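You operate a simulated robot arm through the tools that you are given. There is no shell and no other tool. Be economical: measure what you need, move in short steps, check, and stop when the job is done.

You run a simulated two-armed robot. Do the job below in one go: nothing can be reset, and whatever is moved stays where it is left.

JOB
Take the cap off the lab bottle with the blue cap and lay it down on the cart top. Then fetch the purple dial bottle and set it in the small steel tray. Then take the cart bottle with the purple cap and leave it on top of the blot card with the yellow tab. Then take the air element with grey ends and put it on the top of the sampling desk. Then take the cone three on the low steel bench and put it away on the cone stand. Then put the blue-rimmed beaker in the small steel drip tray. Then fetch the green-rimmed beaker and stand it on the cream drip sheet. Do these in the order given. Set down upright: purple dial bottle, cart bottle with the purple cap, air element with grey ends, cone three, green-rimmed beaker.

Only the result counts: the job must be done as asked and must still hold three seconds after the hand-in. Knocking over, shifting, dropping, spilling or breaking anything else fails it. A push-on lid holds only when it is set on centred and level and pressed home; a screw cap is set on level and turned clockwise until tight. Flat cloth is picked up by pressing the open fingertips on it (5 to 10 N) and closing them slowly along it; thin cloth reads only 2 to 8 mm in the jaws.

ROBOT AND FRAMES
Two 7-joint arms with fingered hands on one trunk, on a base that drives. Base frame: it is fixed to the floor where the robot stands at the start and does not move with it; the origin is under the middle of the robot, x ahead of it, y to its left, z up; the surface under the hand at the start is at about z = 0.888. Lengths are in m, angles in rad, forces in N, time in s.
The left shoulder is at the start at [0.03, 0.136, 1.205], the right one opposite. Places, roughly: air element with grey ends (10x10x16 cm) [1, -2.6, 0.9]; blot card with the yellow tab (9x9x3 cm) [2.4, -1, 0.9]; blue-rimmed beaker [-3, 0.75, 1]; cart bottle with the purple cap (5x5x9 cm) [1, 0, 0.4]; cone stand [-6.4, 4.1, 0.4]; cone three [1, -3.25, 1]; cream drip sheet (15x15x1 cm) [0.7, -0.4, 0.9]; green-rimmed beaker [-3, 1, 1]; lab bottle with the blue cap (5x5x9 cm) [0.7, -0.2, 0.9]; purple dial bottle [0.5, -0.25, 0.5]; small steel drip tray (15x17x5 cm) [-2.7, 0.9, 0.5]; small steel tray (20x15x5 cm) [-2.7, 3, 0.4]; top of the sampling desk [2.6, -1.2, 0.9]. Payload 5 kg a hand.
Tool frame (each hand has its own): the origin (TCP) lies between the finger pads and is the grasp point; the fingertips stand 0.042 m ahead of it; z points along the fingers, y is the line along which they close. The gripper opens to 0.208 m. The gripper's body begins 0.119 m behind the TCP. The gripper is a hand of 4 fingers: y runs from the thumb to the fingers, the wrist lies at [0, 0, -0.332] in the tool frame, and closing takes about 1.5 s.
Orientation is told as [roll, pitch, yaw] about the base's x, y, z axes, in that order, counted from this pose: with the fingers straight down and closing along the base's y, the tool's x points along the base's -x, its y along +y and its z along -z.

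CONTROLS
- The arms move only by the tool move_arm. It takes "left_motion", "right_motion" or both (then of equal length, played together; a hand with none holds still); each is a list of rows, each a list of 3 entries, a list of its own where there are three numbers: the shift along the tool's x, y, z in m, then the turn, a rotation vector about the tool's x, y, z in rad, then the opening, from 0 (shut) to 1 (fully open). In form: [[[x, y, z], [rx, ry, rz], fingers], ...]. A call has 1 to 20 rows; each row is the pose to reach, as a shift and turn from the pose commanded when the call began, along the tool's axes at that moment. A row lasts 0.2 s, in which the tool goes at most 0.05 m and 0.15 rad; a call with a longer step from one row to the next is refused whole, and so is a gripper value outside its range. Where a pose cannot be reached the arm comes as near as it can. A force on the tool above 40 N (or 10 N above the force at the start of the call, whichever is more), or a blocked arm, ends the call early, and 0.2 s more pass. Each finger travels about 0.072 m/s and halts on what it meets, pressing with about 26 N; the grip force reading is that of the motor and also rises with nothing between the fingers. The clock runs only during rows and for 0.2 s after the last one: add rows that repeat a pose to give the fingers time. It gives the time, the measured TCP pose, the force on the tool (base axes), the opening and the grip force at its end, in the units of the frame above (readings bear some noise), with the torque about the TCP (base axes, N m) and any sound that the robot's microphone picked up, and new pictures: "pictures" is both (left out), scene, wrist or none (wrist: the cameras of the hands that moved).
- Cameras (640 x 400 px; columns grow to the right, rows downward): "scene" is now at [0.0389, -0.0282, 1.9296]; the picture's right is [-0.36, -0.93, 0.00], its down [-0.73, 0.28, -0.62] and it looks along [0.58, -0.22, -0.79] (base axes); focal length 262 px, centre (320, 200). "left" rides on the left gripper at [-0.101, 0, -0.145] in its tool frame; the picture's right is [0.00, -1.00, 0.00], its down [0.82, 0.00, -0.57] and it looks along [0.57, 0.00, 0.82] (tool axes); focal length 261 px, centre (320, 200). "right" rides on the right gripper at [0.101, 0.001, -0.145] in its tool frame; the picture's right is [0.00, 1.00, 0.00], its down [-0.82, 0.00, -0.57] and it looks along [-0.57, 0.00, 0.82] (tool axes); focal length 261 px, centre (320, 200). There is no depth. A picture from a camera that has moved, and an enlarged one, comes with that camera's place and axes in the base frame and with its lens.
- lift_body(by): slides the trunk up (or, below 0, down) by that many m; the arms and the scene camera ride with it, the base frame stays. It gives what a move gives, with no picture.
- base_move(legs): drives the robot by 1 to 6 legs, each [ahead, left, turn to the left] in m, m and rad, along the robot's own axes; the way and the turn of a leg run together, so that a leg with both is an arc; at most 1.5 m and 3.142 rad a leg. The arms and the cameras ride along, it lands a little off, and it stops where it bumps. It gives what a move gives, and a new picture of the scene camera.
- grasp_type(shape, hand): the hand has 4 fingers and takes this shape, open, in about a second: jaw (thumb against the fingers, like two jaws); tri (thumb and two fingers); tip (a fingertip pinch); poke (one finger out to press); point (the index stretched); flat (the hand flat); cup (the hand cupped); fist (a fist). The gripper value then closes the fingers along that shape, each until it touches; the sizes above hold for jaw. It gives what a move gives, with no picture.
- aim_head(pan, tilt): turns the head with the scene camera to pan (to the left, within 2.496 rad either way) and tilt (down, from -0.506 to 1.204), counted from straight ahead of the robot. It gives what a move gives, and a new picture of the scene camera.
- close_up(camera, box): a new picture of the part [left, top, right, bottom] of that camera's present view, enlarged. No time passes.
- finish_job(): hands the job in; it is judged then, once.

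Work in short steps. Places have to be worked out from the pictures, the camera data and where the tool is seen: move nearer, look again, correct. Check each grasp and each placing, and mend what went wrong. You have 196 turns and 260 pictures in all, those below and enlarged ones among them. Open the grippers and draw the arms clear of the work before you hand the job in, unless the task says otherwise; then end with one line.

The tools are called after "Request:" as a command line: name --argument value ..., lists and objects as JSON in quotes. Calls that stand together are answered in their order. move_arm: Moves the arms, as the interface text tells. Its arguments: {"type":"object","properties":{"left_motion":{"type":"array","items":{"type":"array"}},"right_motion":{"type":"array","items":{"type":"array"}},"pictures":{"type":"string","enum":["both","scene","wrist","none"]}},"required":[]} The other tools are called the same way: lift_body (by) slides the trunk up or down; grasp_type (shape, hand) gives the hand a shape; base_move (legs) drives the base; aim_head (pan, tilt) turns the head that bears the scene camera; close_up (camera, box) takes an enlarged picture of a part of a camera's view; finish_job () hands the job in.

At the start:

```text
time_s: 0.0
left_ee_pos: [0.6457, 0.078, 1.1767]
left_orientation: [0.0, 0.001, 0.0]
left_wrist_force: [0.1, -0.2, -0.6]
left_torque: [0.02, 0.02, -0.01]
left_opening: 0.2076
left_grasp_force: 0.1
left_shape: jaw
right_ee_pos: [0.6508, -0.3769, 1.1511]
right_orientation: [-0.001, 0.0, -0.001]
right_wrist_force: [-0.3, -0.2, 0.3]
right_torque: [0.0, 0.0, -0.01]
right_opening: 0.2079
right_grasp_force: 0.1
right_shape: jaw
trunk travel left (down, up): [-0.225, 0.265]
robot x, y, heading: [-0.0008, -0.0007, -0.0]
head pan, tilt: [-0.368, 0.904]
```

scene: 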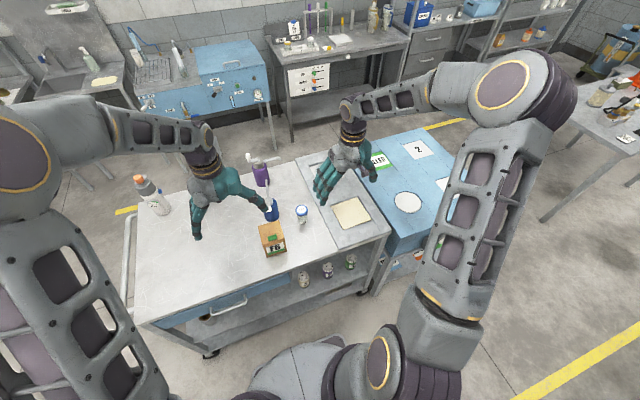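
right: 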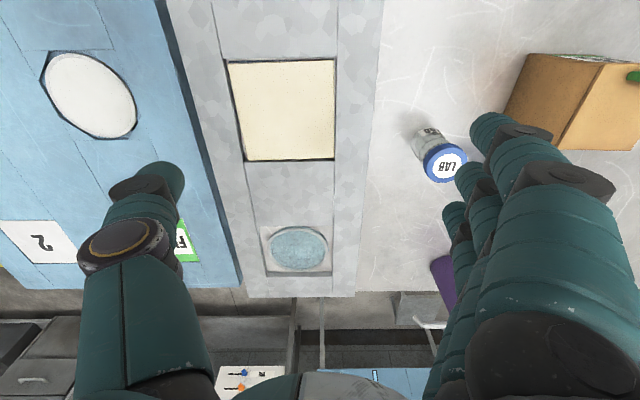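
left: 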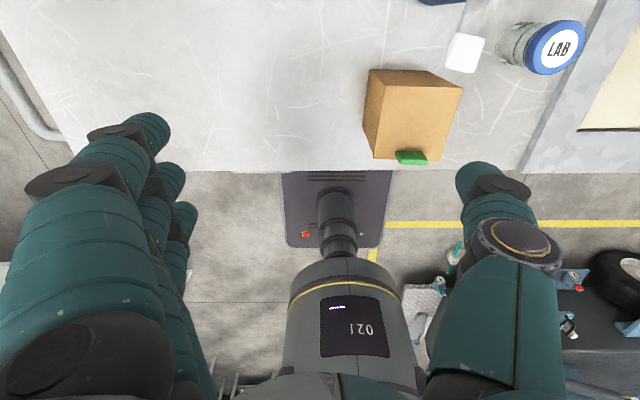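

The LAB bottle is at about [0.71, -0.21]. I'll look closer at the bottle and the lower shelf before moving.

Request:
close_up --camera "scene" --box '[200, 150, 420, 300]'

Request:
close_up --camera "right" --box '[380, 90, 540, 210]'

```text
2.67 times, centred on (310, 225) of scene
camera zoom: at [0.0389, -0.0282, 1.9296], right [-0.36, -0.93, 0.0], down [-0.73, 0.28, -0.62], along [0.58, -0.22, -0.79], focal length 700 px, centre (347, 133)
```

zoom: 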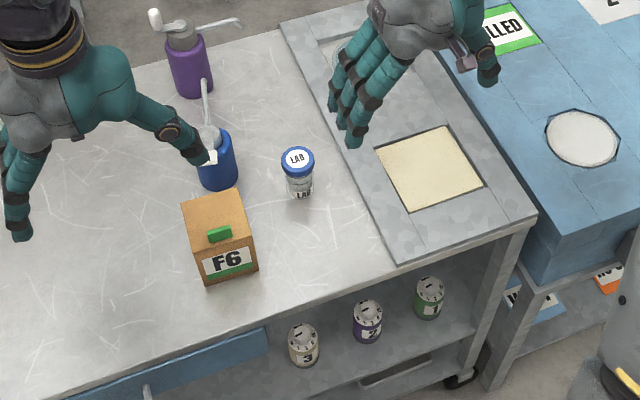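

```text
3.33 times, centred on (460, 150) of right
camera zoom: at [0.5484, -0.3759, 1.2965], right [0.0, 1.0, 0.0], down [0.82, 0.0, 0.57], along [0.57, 0.0, -0.82], focal length 869 px, centre (-147, 367)
```

zoom: 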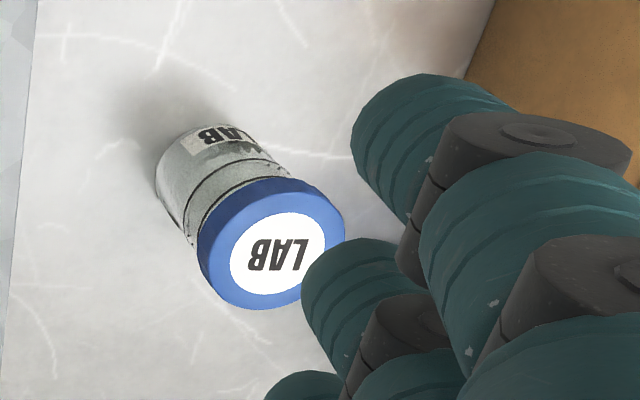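

The cap is about 4.5 cm wide. I'll shift the base right so both hands reach the bottle, and try the pinch shape on both hands to see its geometry.

Request:
base_move --legs '[[0, -0.2, 0]]'

Request:
grasp_type --shape "tip" --hand "left"

Request:
grasp_type --shape "tri" --hand "right"

Request:
move_arm --left_motion '[[[0, 0, -0.02], [0, 0, 0], 1]]' --right_motion '[[[0, 0, -0.02], [0, 0, 0], 1]]' --pictures "both"

```text
time_s: 1.6
left_ee_pos: [0.6467, -0.1286, 1.1755]
left_orientation: [0.003, 0.0, -0.005]
left_wrist_force: [-0.6, 0.2, 0.6]
left_torque: [0.17, 0.01, 0.02]
left_opening: 0.2079
left_grasp_force: 0.0
left_shape: jaw
right_ee_pos: [0.6479, -0.5829, 1.1511]
right_orientation: [0.0, 0.0, -0.006]
right_wrist_force: [-0.6, -0.5, -0.8]
right_torque: [0.16, -0.02, -0.01]
right_opening: 0.2079
right_grasp_force: 0.0
right_shape: jaw
trunk travel left (down, up): [-0.225, 0.265]
robot x, y, heading: [0.0001, -0.2028, -0.004]
head pan, tilt: [-0.368, 0.904]
camera scene: at [0.0383, -0.2321, 1.9296], right [-0.36, -0.93, 0.0], down [-0.73, 0.29, -0.62], along [0.58, -0.22, -0.79], focal length 262 px, centre (320, 200)
```

scene: 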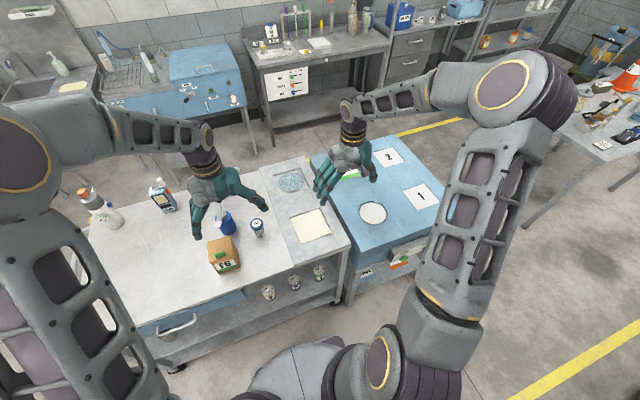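

```text
time_s: 2.5
left_ee_pos: [0.6472, -0.1275, 1.1768]
left_orientation: [-0.002, 0.001, -0.004]
left_wrist_force: [1.0, 0.8, -0.6]
left_torque: [0.0, -0.02, 0.01]
left_opening: 0.2079
left_grasp_force: 0.0
left_shape: tip
right_ee_pos: [0.6481, -0.582, 1.1513]
right_orientation: [-0.001, 0.001, -0.005]
right_wrist_force: [-0.2, -0.4, 0.3]
right_torque: [0.02, 0.04, -0.03]
right_opening: 0.2078
right_grasp_force: 0.1
right_shape: jaw
trunk travel left (down, up): [-0.225, 0.265]
robot x, y, heading: [0.0012, -0.1989, -0.004]
head pan, tilt: [-0.368, 0.904]
```

```text
time_s: 3.4
left_ee_pos: [0.6469, -0.1281, 1.1786]
left_orientation: [0.0, -0.002, -0.005]
left_wrist_force: [-0.7, 0.0, -0.5]
left_torque: [0.0, 0.02, -0.01]
left_opening: 0.208
left_grasp_force: 0.1
left_shape: tip
right_ee_pos: [0.6488, -0.5818, 1.1528]
right_orientation: [-0.001, 0.0, -0.006]
right_wrist_force: [0.7, -0.1, 0.2]
right_torque: [-0.04, 0.0, 0.0]
right_opening: 0.2078
right_grasp_force: 0.1
right_shape: tri
trunk travel left (down, up): [-0.225, 0.265]
robot x, y, heading: [0.0005, -0.1951, -0.003]
head pan, tilt: [-0.368, 0.904]
```

```text
time_s: 3.8
left_ee_pos: [0.6449, -0.128, 1.1976]
left_orientation: [-0.001, -0.002, -0.005]
left_wrist_force: [-1.1, -0.9, -0.3]
left_torque: [-0.05, -0.11, 0.04]
left_opening: 0.2077
left_grasp_force: 0.0
left_shape: tip
right_ee_pos: [0.6465, -0.5813, 1.1717]
right_orientation: [-0.002, -0.001, -0.006]
right_wrist_force: [-0.7, -0.6, 1.0]
right_torque: [-0.06, -0.13, 0.05]
right_opening: 0.2078
right_grasp_force: 0.0
right_shape: tri
trunk travel left (down, up): [-0.225, 0.265]
robot x, y, heading: [-0.0002, -0.2049, -0.004]
head pan, tilt: [-0.368, 0.904]
camera scene: at [0.0355, -0.2296, 1.9298], right [-0.36, -0.93, 0.0], down [-0.73, 0.29, -0.62], along [0.58, -0.23, -0.79], focal length 262 px, centre (320, 200)
camera right: at [0.5439, -0.5801, 1.3174], right [0.01, 1.0, 0.0], down [0.82, -0.01, 0.57], along [0.57, -0.01, -0.82], focal length 261 px, centre (320, 200)
camera left: at [0.7445, -0.1274, 1.3424], right [0.0, -1.0, 0.0], down [-0.82, 0.0, 0.57], along [-0.57, 0.0, -0.82], focal length 261 px, centre (320, 200)
```

scene: 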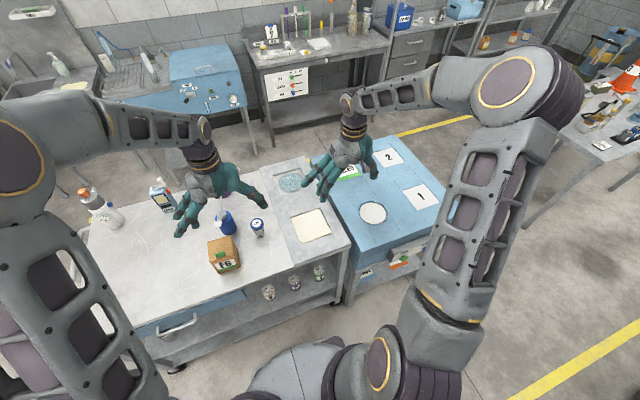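
right: 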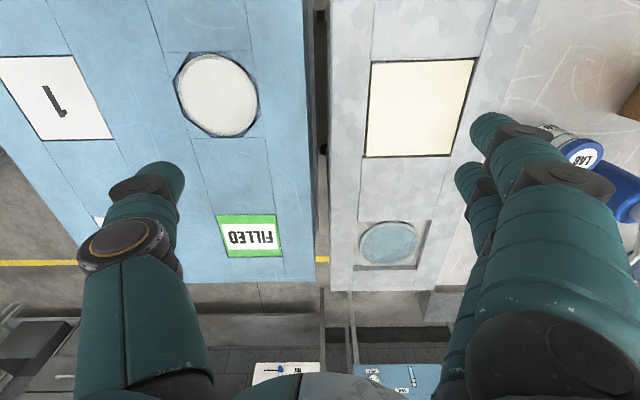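
left: 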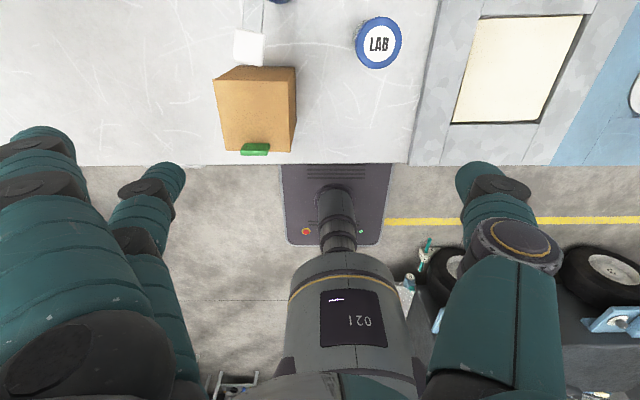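

The left hand in pinch shape has the thumb against the middle finger. The cap sits near (0.717, -0.20). I'll bring the left hand above it, turned -90° so there is room to unscrew, and keep it high.

Request:
move_arm --left_motion '[[[-0.01, -0.01, 0], [0, 0, 0.14], 1], [[-0.02, -0.02, 0], [0, 0, 0.28], 1], [[-0.03, -0.03, 0], [0, 0, 0.42], 1], [[-0.04, -0.04, 0], [0, 0, 0.56], 1], [[-0.05, -0.05, 0], [0, 0, 0.7], 1], [[-0.06, -0.06, 0], [0, 0, 0.84], 1], [[-0.07, -0.073, 0], [0, 0, 0.98], 1], [[-0.07, -0.073, 0], [0, 0, 1.12], 1], [[-0.07, -0.073, 0], [0, 0, 1.26], 1], [[-0.07, -0.073, 0], [0, 0, 1.4], 1], [[-0.07, -0.073, 0], [0, 0, 1.54], 1], [[-0.07, -0.073, 0], [0, 0, 1.571], 0.5], [[-0.07, -0.073, 0], [0, 0, 1.571], 0.5], [[-0.07, -0.073, 0], [0, 0, 1.571], 0.5], [[-0.07, -0.073, 0], [0, 0, 1.571], 0.5]]' --pictures "both"

```text
time_s: 7.0
left_ee_pos: [0.717, -0.201, 1.1961]
left_orientation: [0.001, 0.0, -1.574]
left_wrist_force: [0.1, -0.2, -0.5]
left_torque: [0.02, 0.01, -0.05]
left_opening: 0.1052
left_grasp_force: 0.1
left_shape: tip
right_ee_pos: [0.6493, -0.5825, 1.171]
right_orientation: [0.0, -0.001, -0.005]
right_wrist_force: [-0.2, -0.7, -0.4]
right_torque: [-0.03, 0.01, 0.0]
right_opening: 0.2079
right_grasp_force: 0.0
right_shape: tri
trunk travel left (down, up): [-0.225, 0.265]
robot x, y, heading: [-0.0054, -0.2022, -0.0]
head pan, tilt: [-0.368, 0.904]
camera scene: at [0.0383, -0.2302, 1.9296], right [-0.36, -0.93, 0.0], down [-0.73, 0.29, -0.62], along [0.58, -0.23, -0.79], focal length 262 px, centre (320, 200)
camera left: at [0.7162, -0.3005, 1.3409], right [-1.0, 0.0, 0.0], down [0.0, 0.82, 0.57], along [0.0, 0.57, -0.82], focal length 261 px, centre (320, 200)
```

scene: 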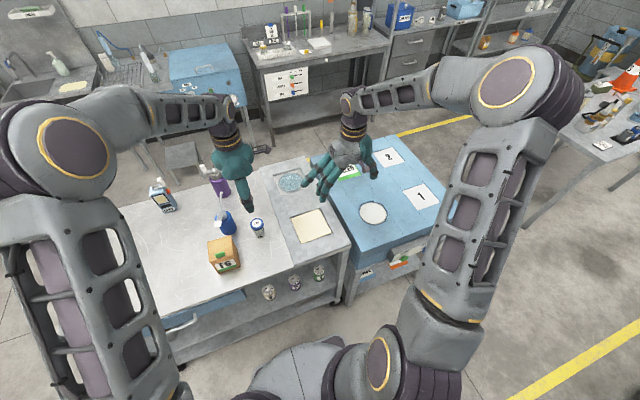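
left: 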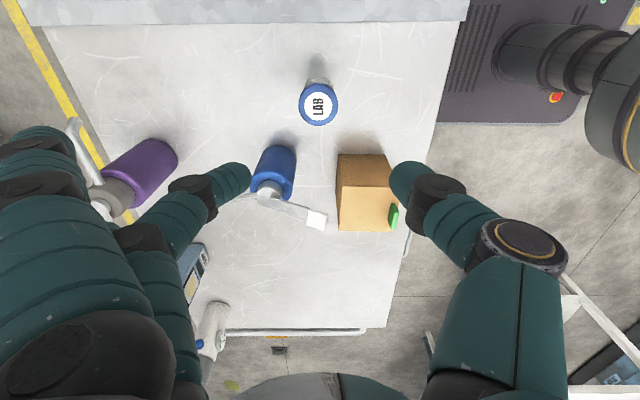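

The cap is at about (0.718, -0.205). I'll descend the left hand in steps to put the pads around the cap.

Request:
move_arm --left_motion '[[[-0.004, 0.001, 0.04], [0, 0, 0], 0.45], [[-0.004, 0.001, 0.08], [0, 0, 0], 0.45], [[-0.004, 0.001, 0.12], [0, 0, 0], 0.45], [[-0.004, 0.001, 0.15], [0, 0, 0], 0.45], [[-0.004, 0.001, 0.175], [0, 0, 0], 0.45], [[-0.004, 0.001, 0.195], [0, 0, 0], 0.45], [[-0.004, 0.001, 0.206], [0, 0, 0], 0.45]]' --pictures "both"

Request:
grasp_type --shape "tip" --hand "right"

```text
time_s: 8.6
left_ee_pos: [0.7178, -0.2051, 0.9915]
left_orientation: [-0.002, 0.0, -1.576]
left_wrist_force: [-0.2, -0.3, 0.6]
left_torque: [-0.03, 0.04, -0.03]
left_opening: 0.094
left_grasp_force: 0.0
left_shape: tip
right_ee_pos: [0.6478, -0.5815, 1.1705]
right_orientation: [0.002, 0.0, -0.004]
right_wrist_force: [-0.2, 0.5, 0.3]
right_torque: [-0.01, 0.0, -0.02]
right_opening: 0.2079
right_grasp_force: 0.1
right_shape: tri
trunk travel left (down, up): [-0.225, 0.265]
robot x, y, heading: [-0.0019, -0.2026, -0.001]
head pan, tilt: [-0.368, 0.904]
camera scene: at [0.0383, -0.2304, 1.9296], right [-0.36, -0.93, 0.0], down [-0.73, 0.29, -0.62], along [0.58, -0.23, -0.79], focal length 262 px, centre (320, 200)
camera left: at [0.7171, -0.3051, 1.1353], right [-1.0, 0.0, 0.0], down [0.0, 0.82, 0.57], along [0.0, 0.57, -0.82], focal length 261 px, centre (320, 200)
```

scene: 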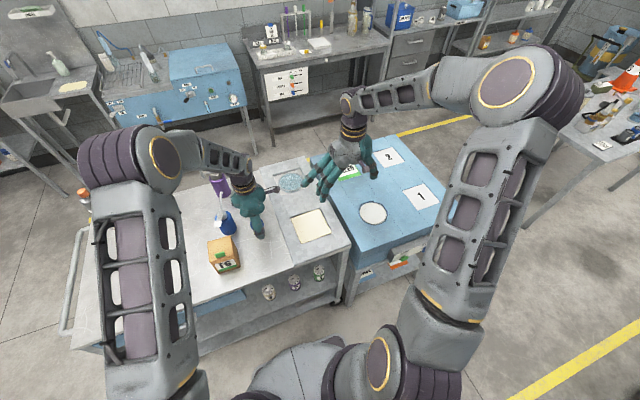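
left: 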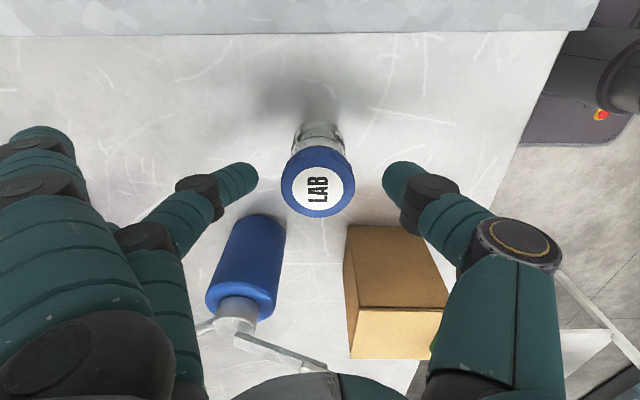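

```text
time_s: 9.5
left_ee_pos: [0.7183, -0.2045, 0.9925]
left_orientation: [0.001, 0.0, -1.575]
left_wrist_force: [0.5, -1.0, 0.0]
left_torque: [-0.01, -0.01, 0.02]
left_opening: 0.0947
left_grasp_force: 0.0
left_shape: tip
right_ee_pos: [0.6468, -0.5829, 1.1712]
right_orientation: [0.0, 0.001, -0.005]
right_wrist_force: [0.5, -0.6, 0.2]
right_torque: [-0.04, 0.0, 0.01]
right_opening: 0.2078
right_grasp_force: 0.1
right_shape: tip
trunk travel left (down, up): [-0.225, 0.265]
robot x, y, heading: [-0.0037, -0.2021, -0.008]
head pan, tilt: [-0.368, 0.904]
```

Cap lies centred between thumb and finger, its top near z≈0.97. I'll lower 12 mm and close.

Request:
move_arm --left_motion '[[[0, 0, 0.006], [0, 0, 0], 0.45], [[0, 0, 0.012], [0, 0, 0], 0.4], [[0, 0, 0.012], [0, 0, 0], 0.3], [[0, 0, 0.012], [0, 0, 0], 0.2], [[0, 0, 0.012], [0, 0, 0], 0.1], [[0, 0, 0.012], [0, 0, 0], 0.05], [[0, 0, 0.012], [0, 0, 0], 0.05], [[0, 0, 0.012], [0, 0, 0], 0.05]]' --pictures "wrist"

```text
time_s: 11.3
left_ee_pos: [0.7177, -0.2049, 0.9791]
left_orientation: [-0.001, 0.001, -1.576]
left_wrist_force: [-0.6, 0.2, -0.6]
left_torque: [-0.01, -0.02, 0.03]
left_opening: 0.0468
left_grasp_force: 26.0
left_shape: tip
right_ee_pos: [0.6491, -0.583, 1.1713]
right_orientation: [0.002, 0.0, -0.005]
right_wrist_force: [0.1, -0.2, 0.0]
right_torque: [0.01, -0.02, -0.02]
right_opening: 0.2082
right_grasp_force: 0.0
right_shape: tip
trunk travel left (down, up): [-0.225, 0.265]
robot x, y, heading: [0.0005, -0.2027, -0.004]
head pan, tilt: [-0.368, 0.904]
camera left: at [0.7167, -0.3051, 1.1234], right [-1.0, 0.0, 0.0], down [0.0, 0.82, 0.57], along [0.0, 0.57, -0.82], focal length 261 px, centre (320, 200)
```

left: 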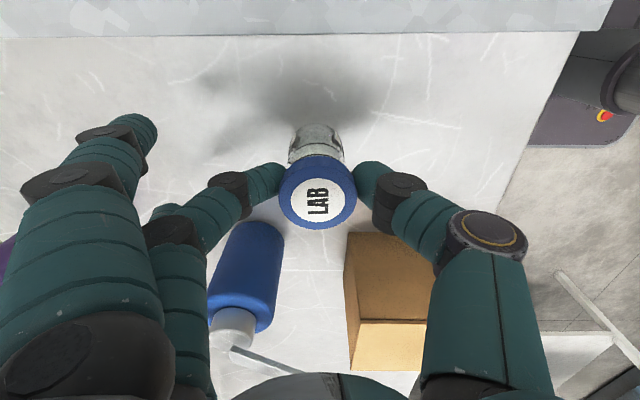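

Gripped at 0.047 m. I'll lift slowly a few cm and see whether the bottle comes along with the cap.

Request:
move_arm --left_motion '[[[0, 0, -0.004], [0, 0, 0], 0.05], [[0, 0, -0.01], [0, 0, 0], 0.05], [[0, 0, -0.02], [0, 0, 0], 0.05], [[0, 0, -0.03], [0, 0, 0], 0.05]]' --pictures "wrist"

```text
time_s: 12.3
left_ee_pos: [0.717, -0.2049, 1.0097]
left_orientation: [-0.001, -0.001, -1.576]
left_wrist_force: [-0.4, 0.1, 0.1]
left_torque: [0.0, 0.01, 0.04]
left_opening: 0.0469
left_grasp_force: 26.6
left_shape: tip
right_ee_pos: [0.6477, -0.5822, 1.1722]
right_orientation: [0.0, 0.0, -0.004]
right_wrist_force: [-0.1, -0.4, 0.2]
right_torque: [0.02, -0.03, 0.0]
right_opening: 0.2079
right_grasp_force: 0.1
right_shape: tip
trunk travel left (down, up): [-0.225, 0.265]
robot x, y, heading: [-0.0018, -0.1998, -0.004]
head pan, tilt: [-0.368, 0.904]
camera left: at [0.7167, -0.3049, 1.1537], right [-1.0, 0.0, 0.0], down [0.0, 0.82, 0.57], along [0.0, 0.57, -0.82], focal length 261 px, centre (320, 200)
```

left: 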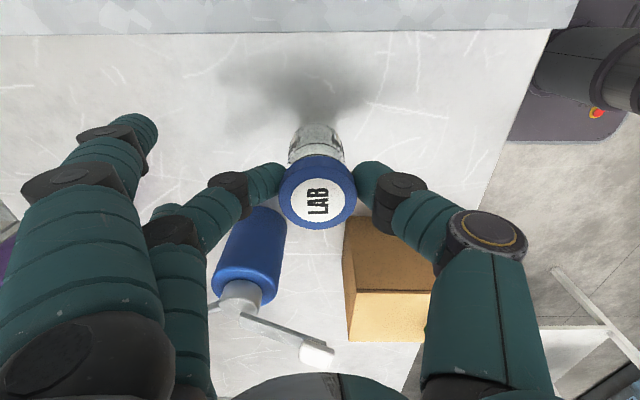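

The bottle lifts with its cap. I'll raise it clear of everything and turn the right hand to point +y, to grip the body in the air.

Request:
move_arm --left_motion '[[[0, -0.002, -0.04], [0, 0, 0], 0.05], [[0, -0.005, -0.08], [0, 0, 0], 0.05], [[0, -0.01, -0.12], [0, 0, 0], 0.05], [[0, -0.015, -0.16], [0, 0, 0], 0.05], [[0, -0.02, -0.2], [0, 0, 0], 0.05], [[0, -0.027, -0.24], [0, 0, 0], 0.05], [[0, -0.027, -0.24], [0, 0, 0], 0.05], [[0, -0.027, -0.24], [0, 0, 0], 0.05], [[0, -0.027, -0.24], [0, 0, 0], 0.05], [[0, -0.027, -0.24], [0, 0, 0], 0.05], [[0, -0.027, -0.24], [0, 0, 0], 0.05], [[0, -0.027, -0.24], [0, 0, 0], 0.05], [[0, -0.027, -0.24], [0, 0, 0], 0.05], [[0, -0.027, -0.24], [0, 0, 0], 0.05]]' --right_motion '[[[0, 0, 0], [-0.077, -0.077, -0.092], 0.9], [[0, 0, 0], [-0.154, -0.154, -0.184], 0.8], [[0, 0, 0], [-0.231, -0.231, -0.276], 0.7], [[0, 0, 0], [-0.308, -0.308, -0.368], 0.6], [[0, 0, 0], [-0.386, -0.386, -0.46], 0.5], [[0, 0, 0], [-0.463, -0.463, -0.552], 0.45], [[0, 0, 0], [-0.54, -0.54, -0.644], 0.45], [[0, 0, 0], [-0.617, -0.617, -0.735], 0.45], [[0, 0, 0], [-0.694, -0.694, -0.827], 0.45], [[0, 0, 0], [-0.771, -0.771, -0.919], 0.45], [[-0.01, 0.02, 0], [-0.849, -0.849, -1.011], 0.45], [[-0.02, 0.04, 0], [-0.926, -0.926, -1.103], 0.45], [[-0.03, 0.06, 0], [-1.003, -1.003, -1.195], 0.45], [[-0.042, 0.08, -0.012], [-1.08, -1.08, -1.287], 0.45]]' --pictures "both"

```text
time_s: 15.3
left_ee_pos: [0.6963, -0.2025, 1.2492]
left_orientation: [-0.003, 0.001, -1.577]
left_wrist_force: [2.1, 0.9, -1.2]
left_torque: [-0.17, 0.21, 0.03]
left_opening: 0.0468
left_grasp_force: 26.0
left_shape: tip
right_ee_pos: [0.6917, -0.5063, 1.1809]
right_orientation: [0.007, -1.397, 1.558]
right_wrist_force: [-0.7, -1.0, 0.3]
right_torque: [-0.02, 0.03, 0.06]
right_opening: 0.0944
right_grasp_force: 0.1
right_shape: tip
trunk travel left (down, up): [-0.225, 0.265]
robot x, y, heading: [-0.0029, -0.2011, -0.007]
head pan, tilt: [-0.368, 0.904]
camera scene: at [0.0408, -0.2291, 1.9295], right [-0.37, -0.93, 0.0], down [-0.73, 0.29, -0.62], along [0.57, -0.23, -0.79], focal length 262 px, centre (320, 200)
camera right: at [0.6896, -0.6656, 1.1068], right [-1.0, 0.01, 0.01], down [0.0, -0.42, 0.91], along [0.01, 0.91, 0.42], focal length 261 px, centre (320, 200)
camera left: at [0.6943, -0.3025, 1.3937], right [-1.0, 0.0, 0.0], down [0.0, 0.82, 0.57], along [0.0, 0.57, -0.82], focal length 261 px, centre (320, 200)
```

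scene: 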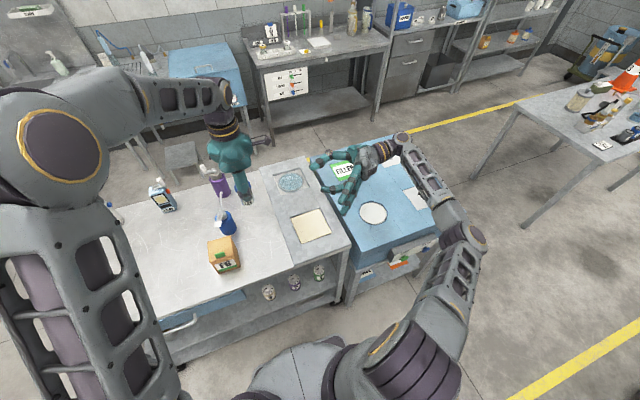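
right: 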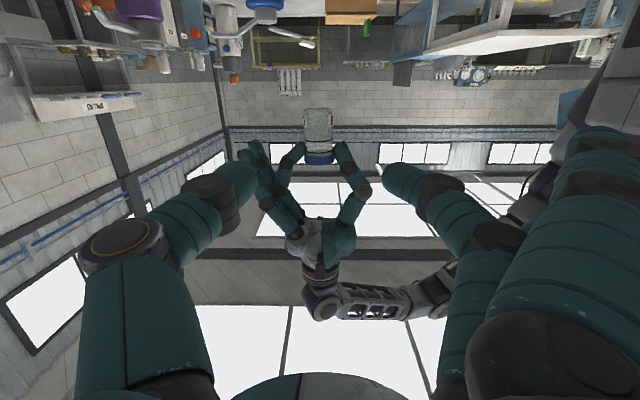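
left: 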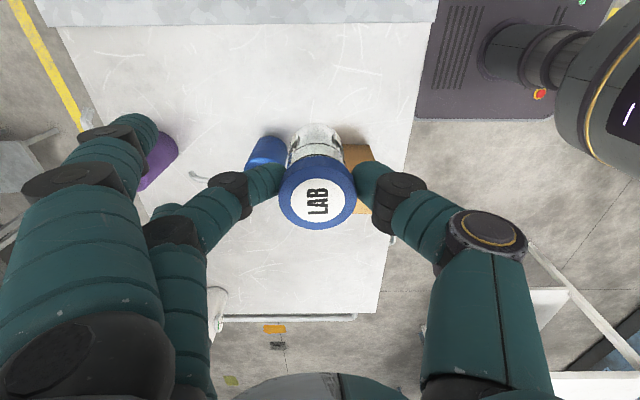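

The bottle hangs in the left pinch with its body from about z 1.15 to 1.21. I'll slide the right hand forward until its pinch straddles the body.

Request:
move_arm --right_motion '[[[-0.0466, -0.005, 0.02], [0, 0, 0], 0.45], [[-0.0466, -0.005, 0.065], [0, 0, 0], 0.45], [[-0.0466, -0.005, 0.11], [0, 0, 0], 0.45], [[-0.0466, -0.005, 0.155], [0, 0, 0], 0.45], [[-0.0466, -0.005, 0.2], [0, 0, 0], 0.45], [[-0.0466, -0.005, 0.235], [0, 0, 0], 0.45]]' --pictures "wrist"

```text
refused: row 1 steps farther than a row can; nothing moved
```

Request:
move_arm --right_motion '[[[-0.023, -0.005, 0.02], [0, 0, 0], 0.45], [[-0.0466, -0.005, 0.06], [0, 0, 0], 0.45], [[-0.0466, -0.005, 0.11], [0, 0, 0], 0.45], [[-0.0466, -0.005, 0.155], [0, 0, 0], 0.45], [[-0.0466, -0.005, 0.2], [0, 0, 0], 0.45], [[-0.0466, -0.005, 0.235], [0, 0, 0], 0.45]]' --pictures "wrist"

```text
time_s: 16.7
left_ee_pos: [0.6934, -0.2016, 1.2505]
left_orientation: [0.0, -0.001, -1.575]
left_wrist_force: [0.4, 0.1, -0.2]
left_torque: [-0.06, 0.04, 0.02]
left_opening: 0.0467
left_grasp_force: 26.4
left_shape: tip
right_ee_pos: [0.6963, -0.2618, 1.1863]
right_orientation: [0.002, -1.396, 1.563]
right_wrist_force: [0.8, 0.7, -0.2]
right_torque: [-0.02, 0.01, 0.03]
right_opening: 0.0943
right_grasp_force: 0.0
right_shape: tip
trunk travel left (down, up): [-0.225, 0.265]
robot x, y, heading: [-0.0006, -0.2007, -0.008]
head pan, tilt: [-0.368, 0.904]
camera right: at [0.6937, -0.4216, 1.1126], right [-1.0, 0.01, 0.0], down [0.0, -0.42, 0.91], along [0.01, 0.91, 0.42], focal length 261 px, centre (320, 200)
```

right: 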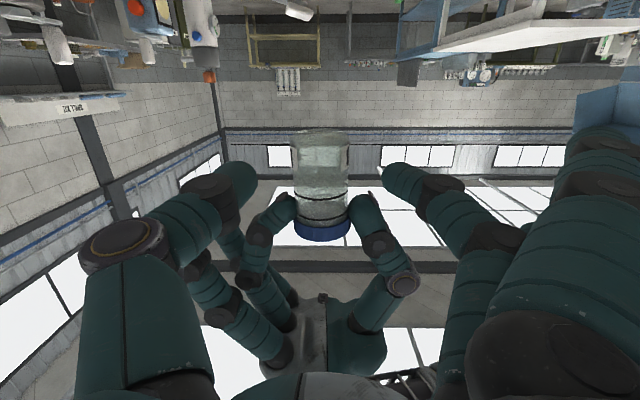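

Well lined up. Move the last 5.5 cm and close on the body.

Request:
move_arm --right_motion '[[[0, 0.001, 0.03], [0, 0, 0], 0.45], [[0, 0.001, 0.055], [0, 0, 0], 0.45], [[0, 0.001, 0.055], [0, 0, 0], 0.35], [[0, 0.001, 0.055], [0, 0, 0], 0.25], [[0, 0.001, 0.055], [0, 0, 0], 0.15], [[0, 0.001, 0.055], [0, 0, 0], 0.05], [[0, 0.001, 0.055], [0, 0, 0], 0.05], [[0, 0.001, 0.055], [0, 0, 0], 0.05]]' --pictures "both"

```text
time_s: 18.5
left_ee_pos: [0.6928, -0.2027, 1.2502]
left_orientation: [-0.002, 0.0, -1.576]
left_wrist_force: [-2.1, -1.7, 1.3]
left_torque: [-0.06, 0.12, -0.06]
left_opening: 0.047
left_grasp_force: 25.9
left_shape: tip
right_ee_pos: [0.6965, -0.2098, 1.1804]
right_orientation: [-0.001, -1.398, 1.567]
right_wrist_force: [2.4, 1.3, -1.0]
right_torque: [-0.06, 0.03, 0.03]
right_opening: 0.0318
right_grasp_force: 26.3
right_shape: tip
trunk travel left (down, up): [-0.225, 0.265]
robot x, y, heading: [-0.0021, -0.1994, -0.003]
head pan, tilt: [-0.368, 0.904]
camera scene: at [0.0384, -0.2302, 1.9296], right [-0.36, -0.93, 0.0], down [-0.73, 0.29, -0.62], along [0.58, -0.23, -0.79], focal length 262 px, centre (320, 200)
camera right: at [0.6937, -0.3682, 1.1056], right [-1.0, 0.01, 0.0], down [0.0, -0.42, 0.91], along [0.01, 0.91, 0.42], focal length 261 px, centre (320, 200)
```

scene: 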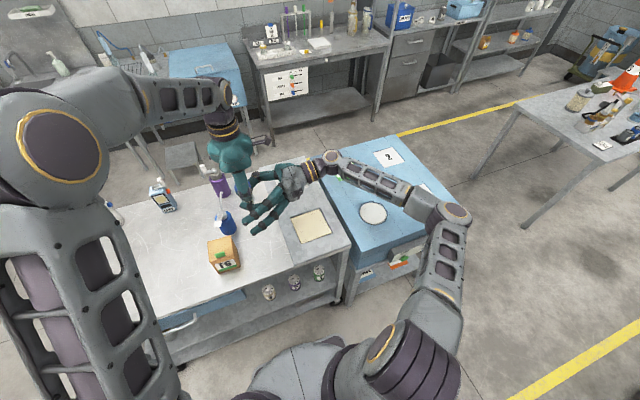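
right: 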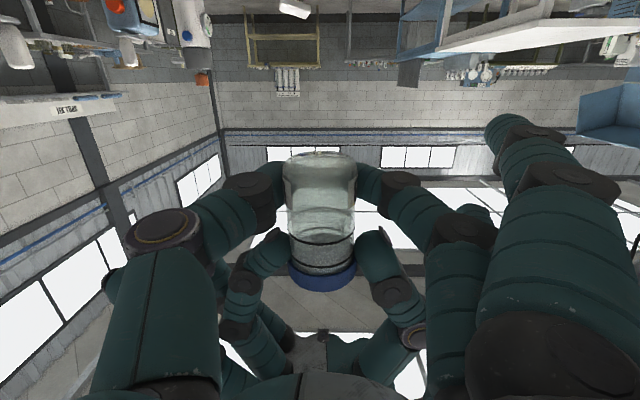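

Both hands hold: right on the body, left on the cap. I'll turn the left hand counterclockwise a little to feel the cap.

Request:
move_arm --left_motion '[[[0, 0, 0], [0, 0, -0.14], 0.05], [[0, 0, 0], [0, 0, -0.28], 0.05], [[0, 0, -0.0005], [0, 0, -0.42], 0.05], [[0, 0, -0.0005], [0, 0, -0.56], 0.05], [[0, 0, -0.001], [0, 0, -0.7], 0.05]]' --pictures "wrist"

```text
time_s: 19.7
left_ee_pos: [0.6916, -0.2047, 1.2525]
left_orientation: [0.0, -0.001, -0.875]
left_wrist_force: [11.9, -4.3, -3.1]
left_torque: [-0.28, -0.32, -0.49]
left_opening: 0.0456
left_grasp_force: 26.0
left_shape: tip
right_ee_pos: [0.6957, -0.2104, 1.1807]
right_orientation: [-0.002, -1.395, 1.568]
right_wrist_force: [-11.3, 4.0, 2.9]
right_torque: [-0.01, -0.52, 0.54]
right_opening: 0.0308
right_grasp_force: 25.8
right_shape: tip
trunk travel left (down, up): [-0.225, 0.265]
robot x, y, heading: [-0.0005, -0.2009, -0.007]
head pan, tilt: [-0.368, 0.904]
camera left: at [0.7548, -0.2817, 1.3956], right [-0.76, -0.64, 0.0], down [-0.53, 0.63, 0.57], along [-0.37, 0.44, -0.82], focal length 261 px, centre (320, 200)
```

left: 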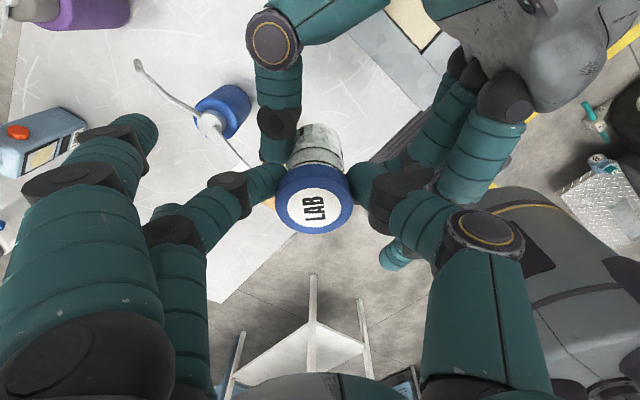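

The cap turns with the left hand (its label stays fixed in the hand view), with 0.5 Nm reaction. I'll keep turning.

Request:
move_arm --left_motion '[[[0, 0, -0.0005], [0, 0, -0.14], 0.05], [[0, 0, -0.0005], [0, 0, -0.28], 0.05], [[0, 0, -0.001], [0, 0, -0.42], 0.05], [[0, 0, -0.001], [0, 0, -0.56], 0.05], [[0, 0, -0.0015], [0, 0, -0.7], 0.05], [[0, 0, -0.0015], [0, 0, -0.84], 0.05]]' --pictures "wrist"

Request:
close_up --camera "right" --box '[160, 100, 480, 300]'

```text
time_s: 21.1
left_ee_pos: [0.6915, -0.2077, 1.2525]
left_orientation: [-0.001, -0.001, -0.034]
left_wrist_force: [-2.8, -24.4, 3.5]
left_torque: [-1.8, 0.27, -0.74]
left_opening: 0.0417
left_grasp_force: 26.2
left_shape: tip
right_ee_pos: [0.6959, -0.2069, 1.18]
right_orientation: [0.001, -1.397, 1.568]
right_wrist_force: [4.4, 23.2, -3.7]
right_torque: [0.07, -0.04, 0.64]
right_opening: 0.0205
right_grasp_force: 26.2
right_shape: tip
trunk travel left (down, up): [-0.225, 0.265]
robot x, y, heading: [-0.0005, -0.2018, -0.005]
head pan, tilt: [-0.368, 0.904]
camera left: at [0.7901, -0.21, 1.3965], right [-0.03, -1.0, 0.0], down [-0.82, 0.03, 0.57], along [-0.57, 0.02, -0.82], focal length 261 px, centre (320, 200)
```

left: 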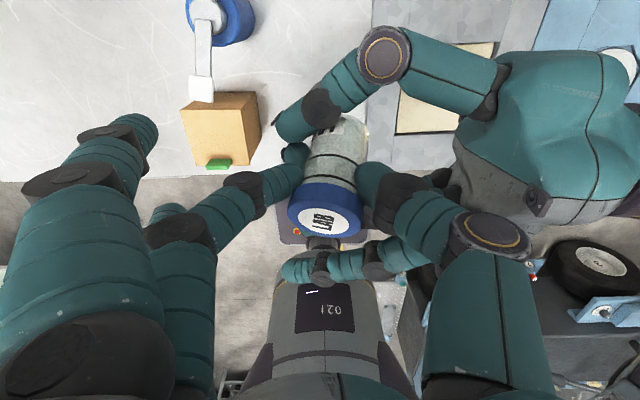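

```text
2.00 times, centred on (320, 200) of right
camera zoom: at [0.6933, -0.3675, 1.1058], right [-1.0, 0.0, 0.0], down [0.0, -0.42, 0.91], along [0.01, 0.91, 0.42], focal length 521 px, centre (320, 200)
```

zoom: 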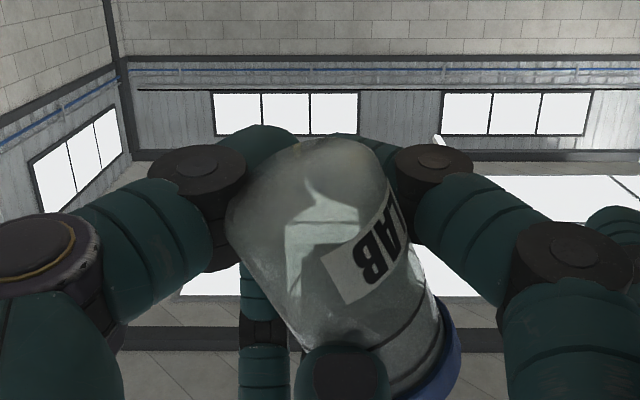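

The body tilted and slipped in the right pinch: the fingertips were gripping beyond its centre line. I'll open the right hand, back off 3 cm and look; the left keeps the cap.

Request:
move_arm --right_motion '[[[0, 0, 0], [0, 0, 0], 0.2], [[0, 0, 0], [0, 0, 0], 0.35], [[0, 0, 0], [0, 0, 0], 0.45], [[0, 0, 0], [0, 0, 0], 0.45], [[0, 0, -0.015], [0, 0, 0], 0.45], [[0, 0, -0.03], [0, 0, 0], 0.45]]' --pictures "wrist"

Request:
close_up --camera "left" --box '[220, 80, 460, 280]'

```text
time_s: 22.5
left_ee_pos: [0.6895, -0.2024, 1.2518]
left_orientation: [0.001, -0.002, -0.037]
left_wrist_force: [0.1, 0.4, -0.4]
left_torque: [-0.01, 0.01, 0.0]
left_opening: 0.0398
left_grasp_force: 26.2
left_shape: tip
right_ee_pos: [0.6931, -0.2385, 1.183]
right_orientation: [0.0, -1.397, 1.564]
right_wrist_force: [-0.1, -0.5, 0.1]
right_torque: [-0.04, 0.01, 0.0]
right_opening: 0.0926
right_grasp_force: 0.1
right_shape: tip
trunk travel left (down, up): [-0.225, 0.265]
robot x, y, heading: [-0.0043, -0.2006, -0.004]
head pan, tilt: [-0.368, 0.904]
camera right: at [0.6925, -0.3972, 1.1102], right [-1.0, 0.01, 0.01], down [0.0, -0.42, 0.91], along [0.01, 0.91, 0.42], focal length 261 px, centre (320, 200)
```

right: 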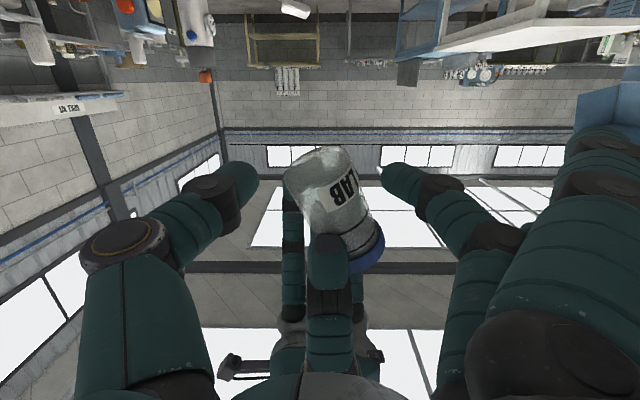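

```text
2.00 times, centred on (340, 180) of left
camera zoom: at [0.7907, -0.2075, 1.3962], right [-0.03, -1.0, 0.0], down [-0.82, 0.03, 0.57], along [-0.57, 0.02, -0.82], focal length 521 px, centre (280, 240)
```

zoom: 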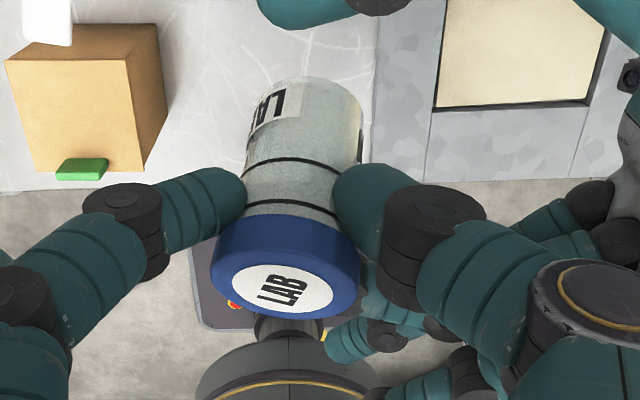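

The left fingertips have slid under the cap onto the body, because in this shape contact is at the very tips, about 4 cm ahead of the TCP. The right hand's tips are now level with the bottle axis, so I'll close it to straighten and hold the body.

Request:
move_arm --right_motion '[[[0, 0.002, 0], [0, 0, 0], 0.35], [[0, 0.003, 0], [0, 0, 0], 0.25], [[0, 0.003, 0], [0, 0, 0], 0.15], [[0, 0.003, 0], [0, 0, 0], 0.05], [[0, 0.003, 0], [0, 0, 0], 0.0], [[0, 0.003, 0], [0, 0, 0], 0.0], [[0, 0.003, 0], [0, 0, 0], 0.0]]' --pictures "wrist"

Request:
close_up --camera "left" --box '[220, 80, 460, 280]'

```text
time_s: 24.1
left_ee_pos: [0.69, -0.2061, 1.2518]
left_orientation: [-0.001, 0.0, -0.035]
left_wrist_force: [2.5, -3.5, 0.5]
left_torque: [-0.21, 0.0, -0.07]
left_opening: 0.04
left_grasp_force: 25.5
left_shape: tip
right_ee_pos: [0.6931, -0.2387, 1.1847]
right_orientation: [-0.001, -1.395, 1.564]
right_wrist_force: [-2.8, 3.2, 0.2]
right_torque: [-0.03, -0.09, 0.12]
right_opening: 0.0462
right_grasp_force: 26.2
right_shape: tip
trunk travel left (down, up): [-0.225, 0.265]
robot x, y, heading: [-0.0002, -0.2043, -0.001]
head pan, tilt: [-0.368, 0.904]
camera right: at [0.6898, -0.3976, 1.1101], right [-1.0, 0.01, 0.0], down [0.0, -0.42, 0.91], along [0.01, 0.91, 0.42], focal length 261 px, centre (320, 200)
```

right: 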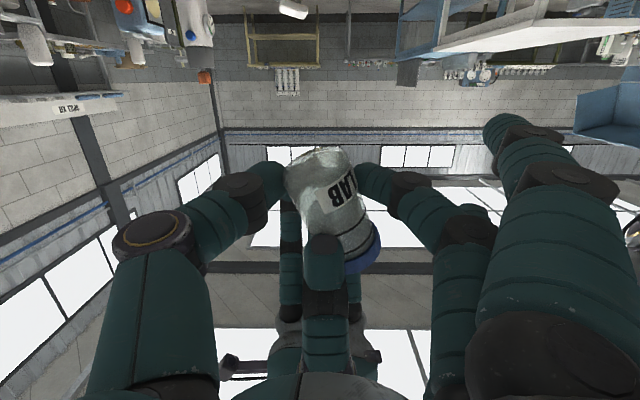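

```text
2.00 times, centred on (340, 180) of left
camera zoom: at [0.7908, -0.208, 1.3963], right [-0.03, -1.0, 0.0], down [-0.82, 0.03, 0.57], along [-0.57, 0.02, -0.82], focal length 521 px, centre (280, 240)
```

zoom: 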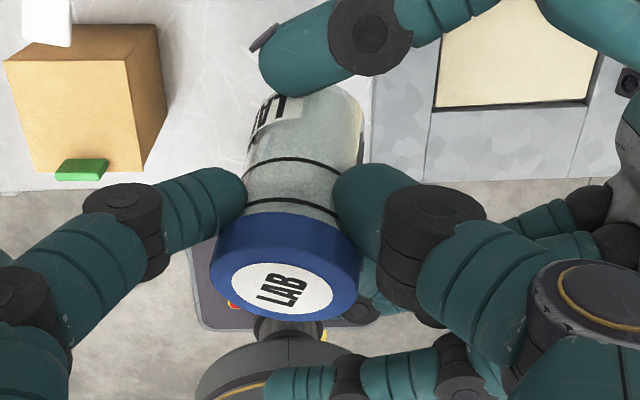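

The right hand now holds the body centrally (0.046 m). I'll release the left and raise it, then roll the right hand by ~0.36 rad to bring the bottle upright.

Request:
move_arm --left_motion '[[[0, 0, 0], [0, 0, 0], 0.25], [[0, 0, 0], [0, 0, 0], 0.45], [[0, 0, 0], [0, 0, 0], 0.5], [[0, 0, -0.03], [0, 0, 0], 0.5], [[0, 0, -0.06], [0, 0, 0], 0.5], [[0, 0, -0.09], [0, 0, 0], 0.5], [[0, 0, -0.09], [0, 0, 0], 0.5]]' --right_motion '[[[0, 0, 0], [0, 0, 0], 0], [[0, 0, 0], [0, 0, 0], 0], [[0, 0, 0], [0, 0, 0], 0], [[0, 0, 0], [0, 0, 0.05], 0], [[0, 0, 0], [0, 0, 0.15], 0], [[0, 0, 0], [0, 0, 0.25], 0], [[0, 0, 0], [0, 0, 0.36], 0]]' --pictures "both"

```text
time_s: 25.7
left_ee_pos: [0.692, -0.2032, 1.3425]
left_orientation: [0.001, 0.0, -0.037]
left_wrist_force: [0.9, 0.4, -0.4]
left_torque: [-0.01, 0.07, 0.0]
left_opening: 0.103
left_grasp_force: 0.0
left_shape: tip
right_ee_pos: [0.6939, -0.2384, 1.1832]
right_orientation: [1.107, -1.173, 0.427]
right_wrist_force: [0.4, 0.3, 0.1]
right_torque: [0.02, -0.03, 0.0]
right_opening: 0.0439
right_grasp_force: 25.8
right_shape: tip
trunk travel left (down, up): [-0.225, 0.265]
robot x, y, heading: [0.0036, -0.1993, -0.003]
head pan, tilt: [-0.368, 0.904]
camera scene: at [0.0389, -0.2304, 1.9295], right [-0.36, -0.93, 0.0], down [-0.73, 0.29, -0.62], along [0.57, -0.23, -0.79], focal length 262 px, centre (320, 200)
camera right: at [0.655, -0.3962, 1.1157], right [-0.93, 0.07, 0.35], down [0.29, -0.43, 0.85], along [0.21, 0.9, 0.38], focal length 261 px, centre (320, 200)
camera left: at [0.7917, -0.2063, 1.4857], right [-0.03, -1.0, 0.0], down [-0.82, 0.03, 0.57], along [-0.57, 0.02, -0.82], focal length 261 px, centre (320, 200)
```

scene: 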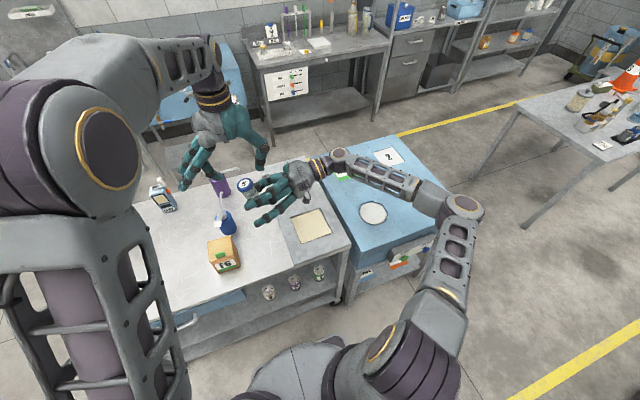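
right: 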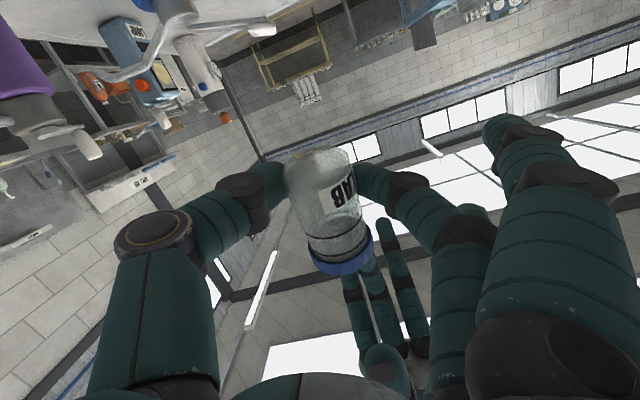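
left: 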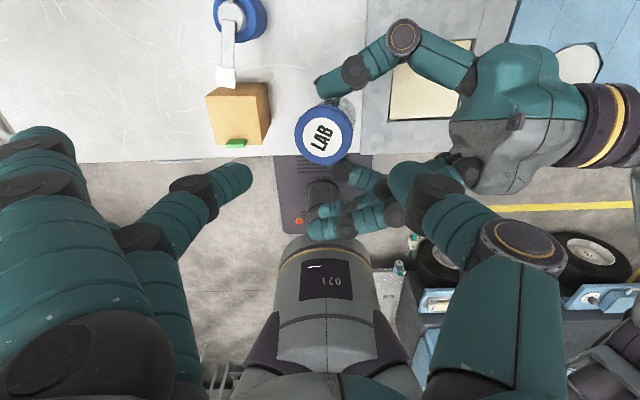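

The bottle appears over-rolled by about 7° and may lean toward the right palm. I'll roll back 0.12 rad and zoom in from the left and scene cameras.

Request:
move_arm --right_motion '[[[0, 0, 0], [0, 0, -0.12], 0]]' --pictures "wrist"

Request:
close_up --camera "left" --box '[240, 60, 420, 200]'

Request:
close_up --camera "scene" --box '[200, 150, 320, 240]'

```text
time_s: 26.1
left_ee_pos: [0.6911, -0.2028, 1.3413]
left_orientation: [0.0, 0.0, -0.036]
left_wrist_force: [-0.3, -0.6, 0.5]
left_torque: [0.05, 0.02, 0.0]
left_opening: 0.1033
left_grasp_force: 0.1
left_shape: tip
right_ee_pos: [0.6935, -0.2385, 1.1837]
right_orientation: [0.933, -1.277, 0.613]
right_wrist_force: [0.3, -0.2, 0.3]
right_torque: [0.0, 0.01, 0.0]
right_opening: 0.0441
right_grasp_force: 26.1
right_shape: tip
trunk travel left (down, up): [-0.225, 0.265]
robot x, y, heading: [0.0001, -0.2, -0.001]
head pan, tilt: [-0.368, 0.904]
camera right: at [0.6662, -0.3971, 1.1124], right [-0.97, 0.05, 0.24], down [0.2, -0.43, 0.88], along [0.14, 0.9, 0.4], focal length 261 px, centre (320, 200)
```

right: 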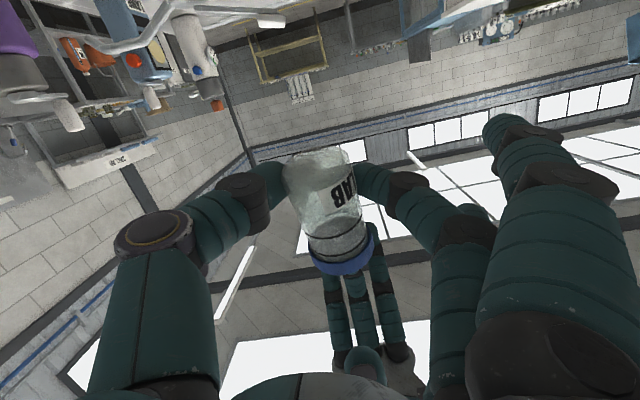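

```text
2.86 times, centred on (330, 130) of left
camera zoom: at [0.7914, -0.2063, 1.4857], right [-0.03, -1.0, 0.0], down [-0.82, 0.03, 0.57], along [-0.57, 0.02, -0.82], focal length 745 px, centre (291, 400)
```

zoom: 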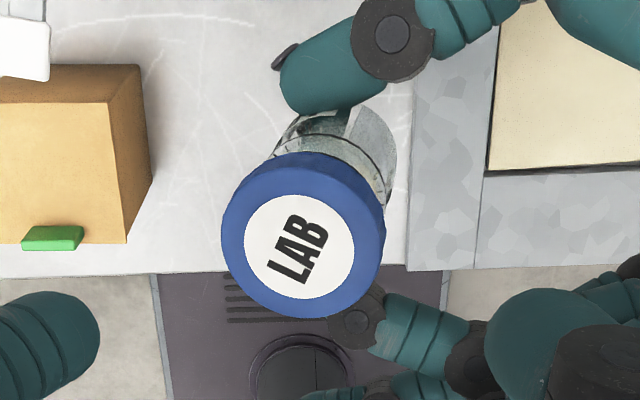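

```text
4.44 times, centred on (260, 195) of scene
camera zoom: at [0.0386, -0.2305, 1.9296], right [-0.36, -0.93, 0.0], down [-0.73, 0.29, -0.62], along [0.57, -0.23, -0.79], focal length 1166 px, centre (587, 222)
```

zoom: 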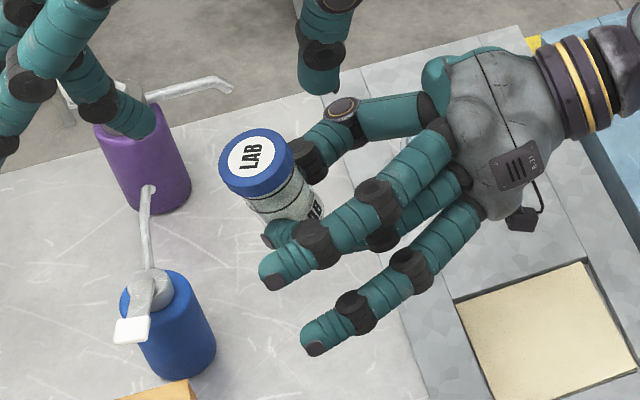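

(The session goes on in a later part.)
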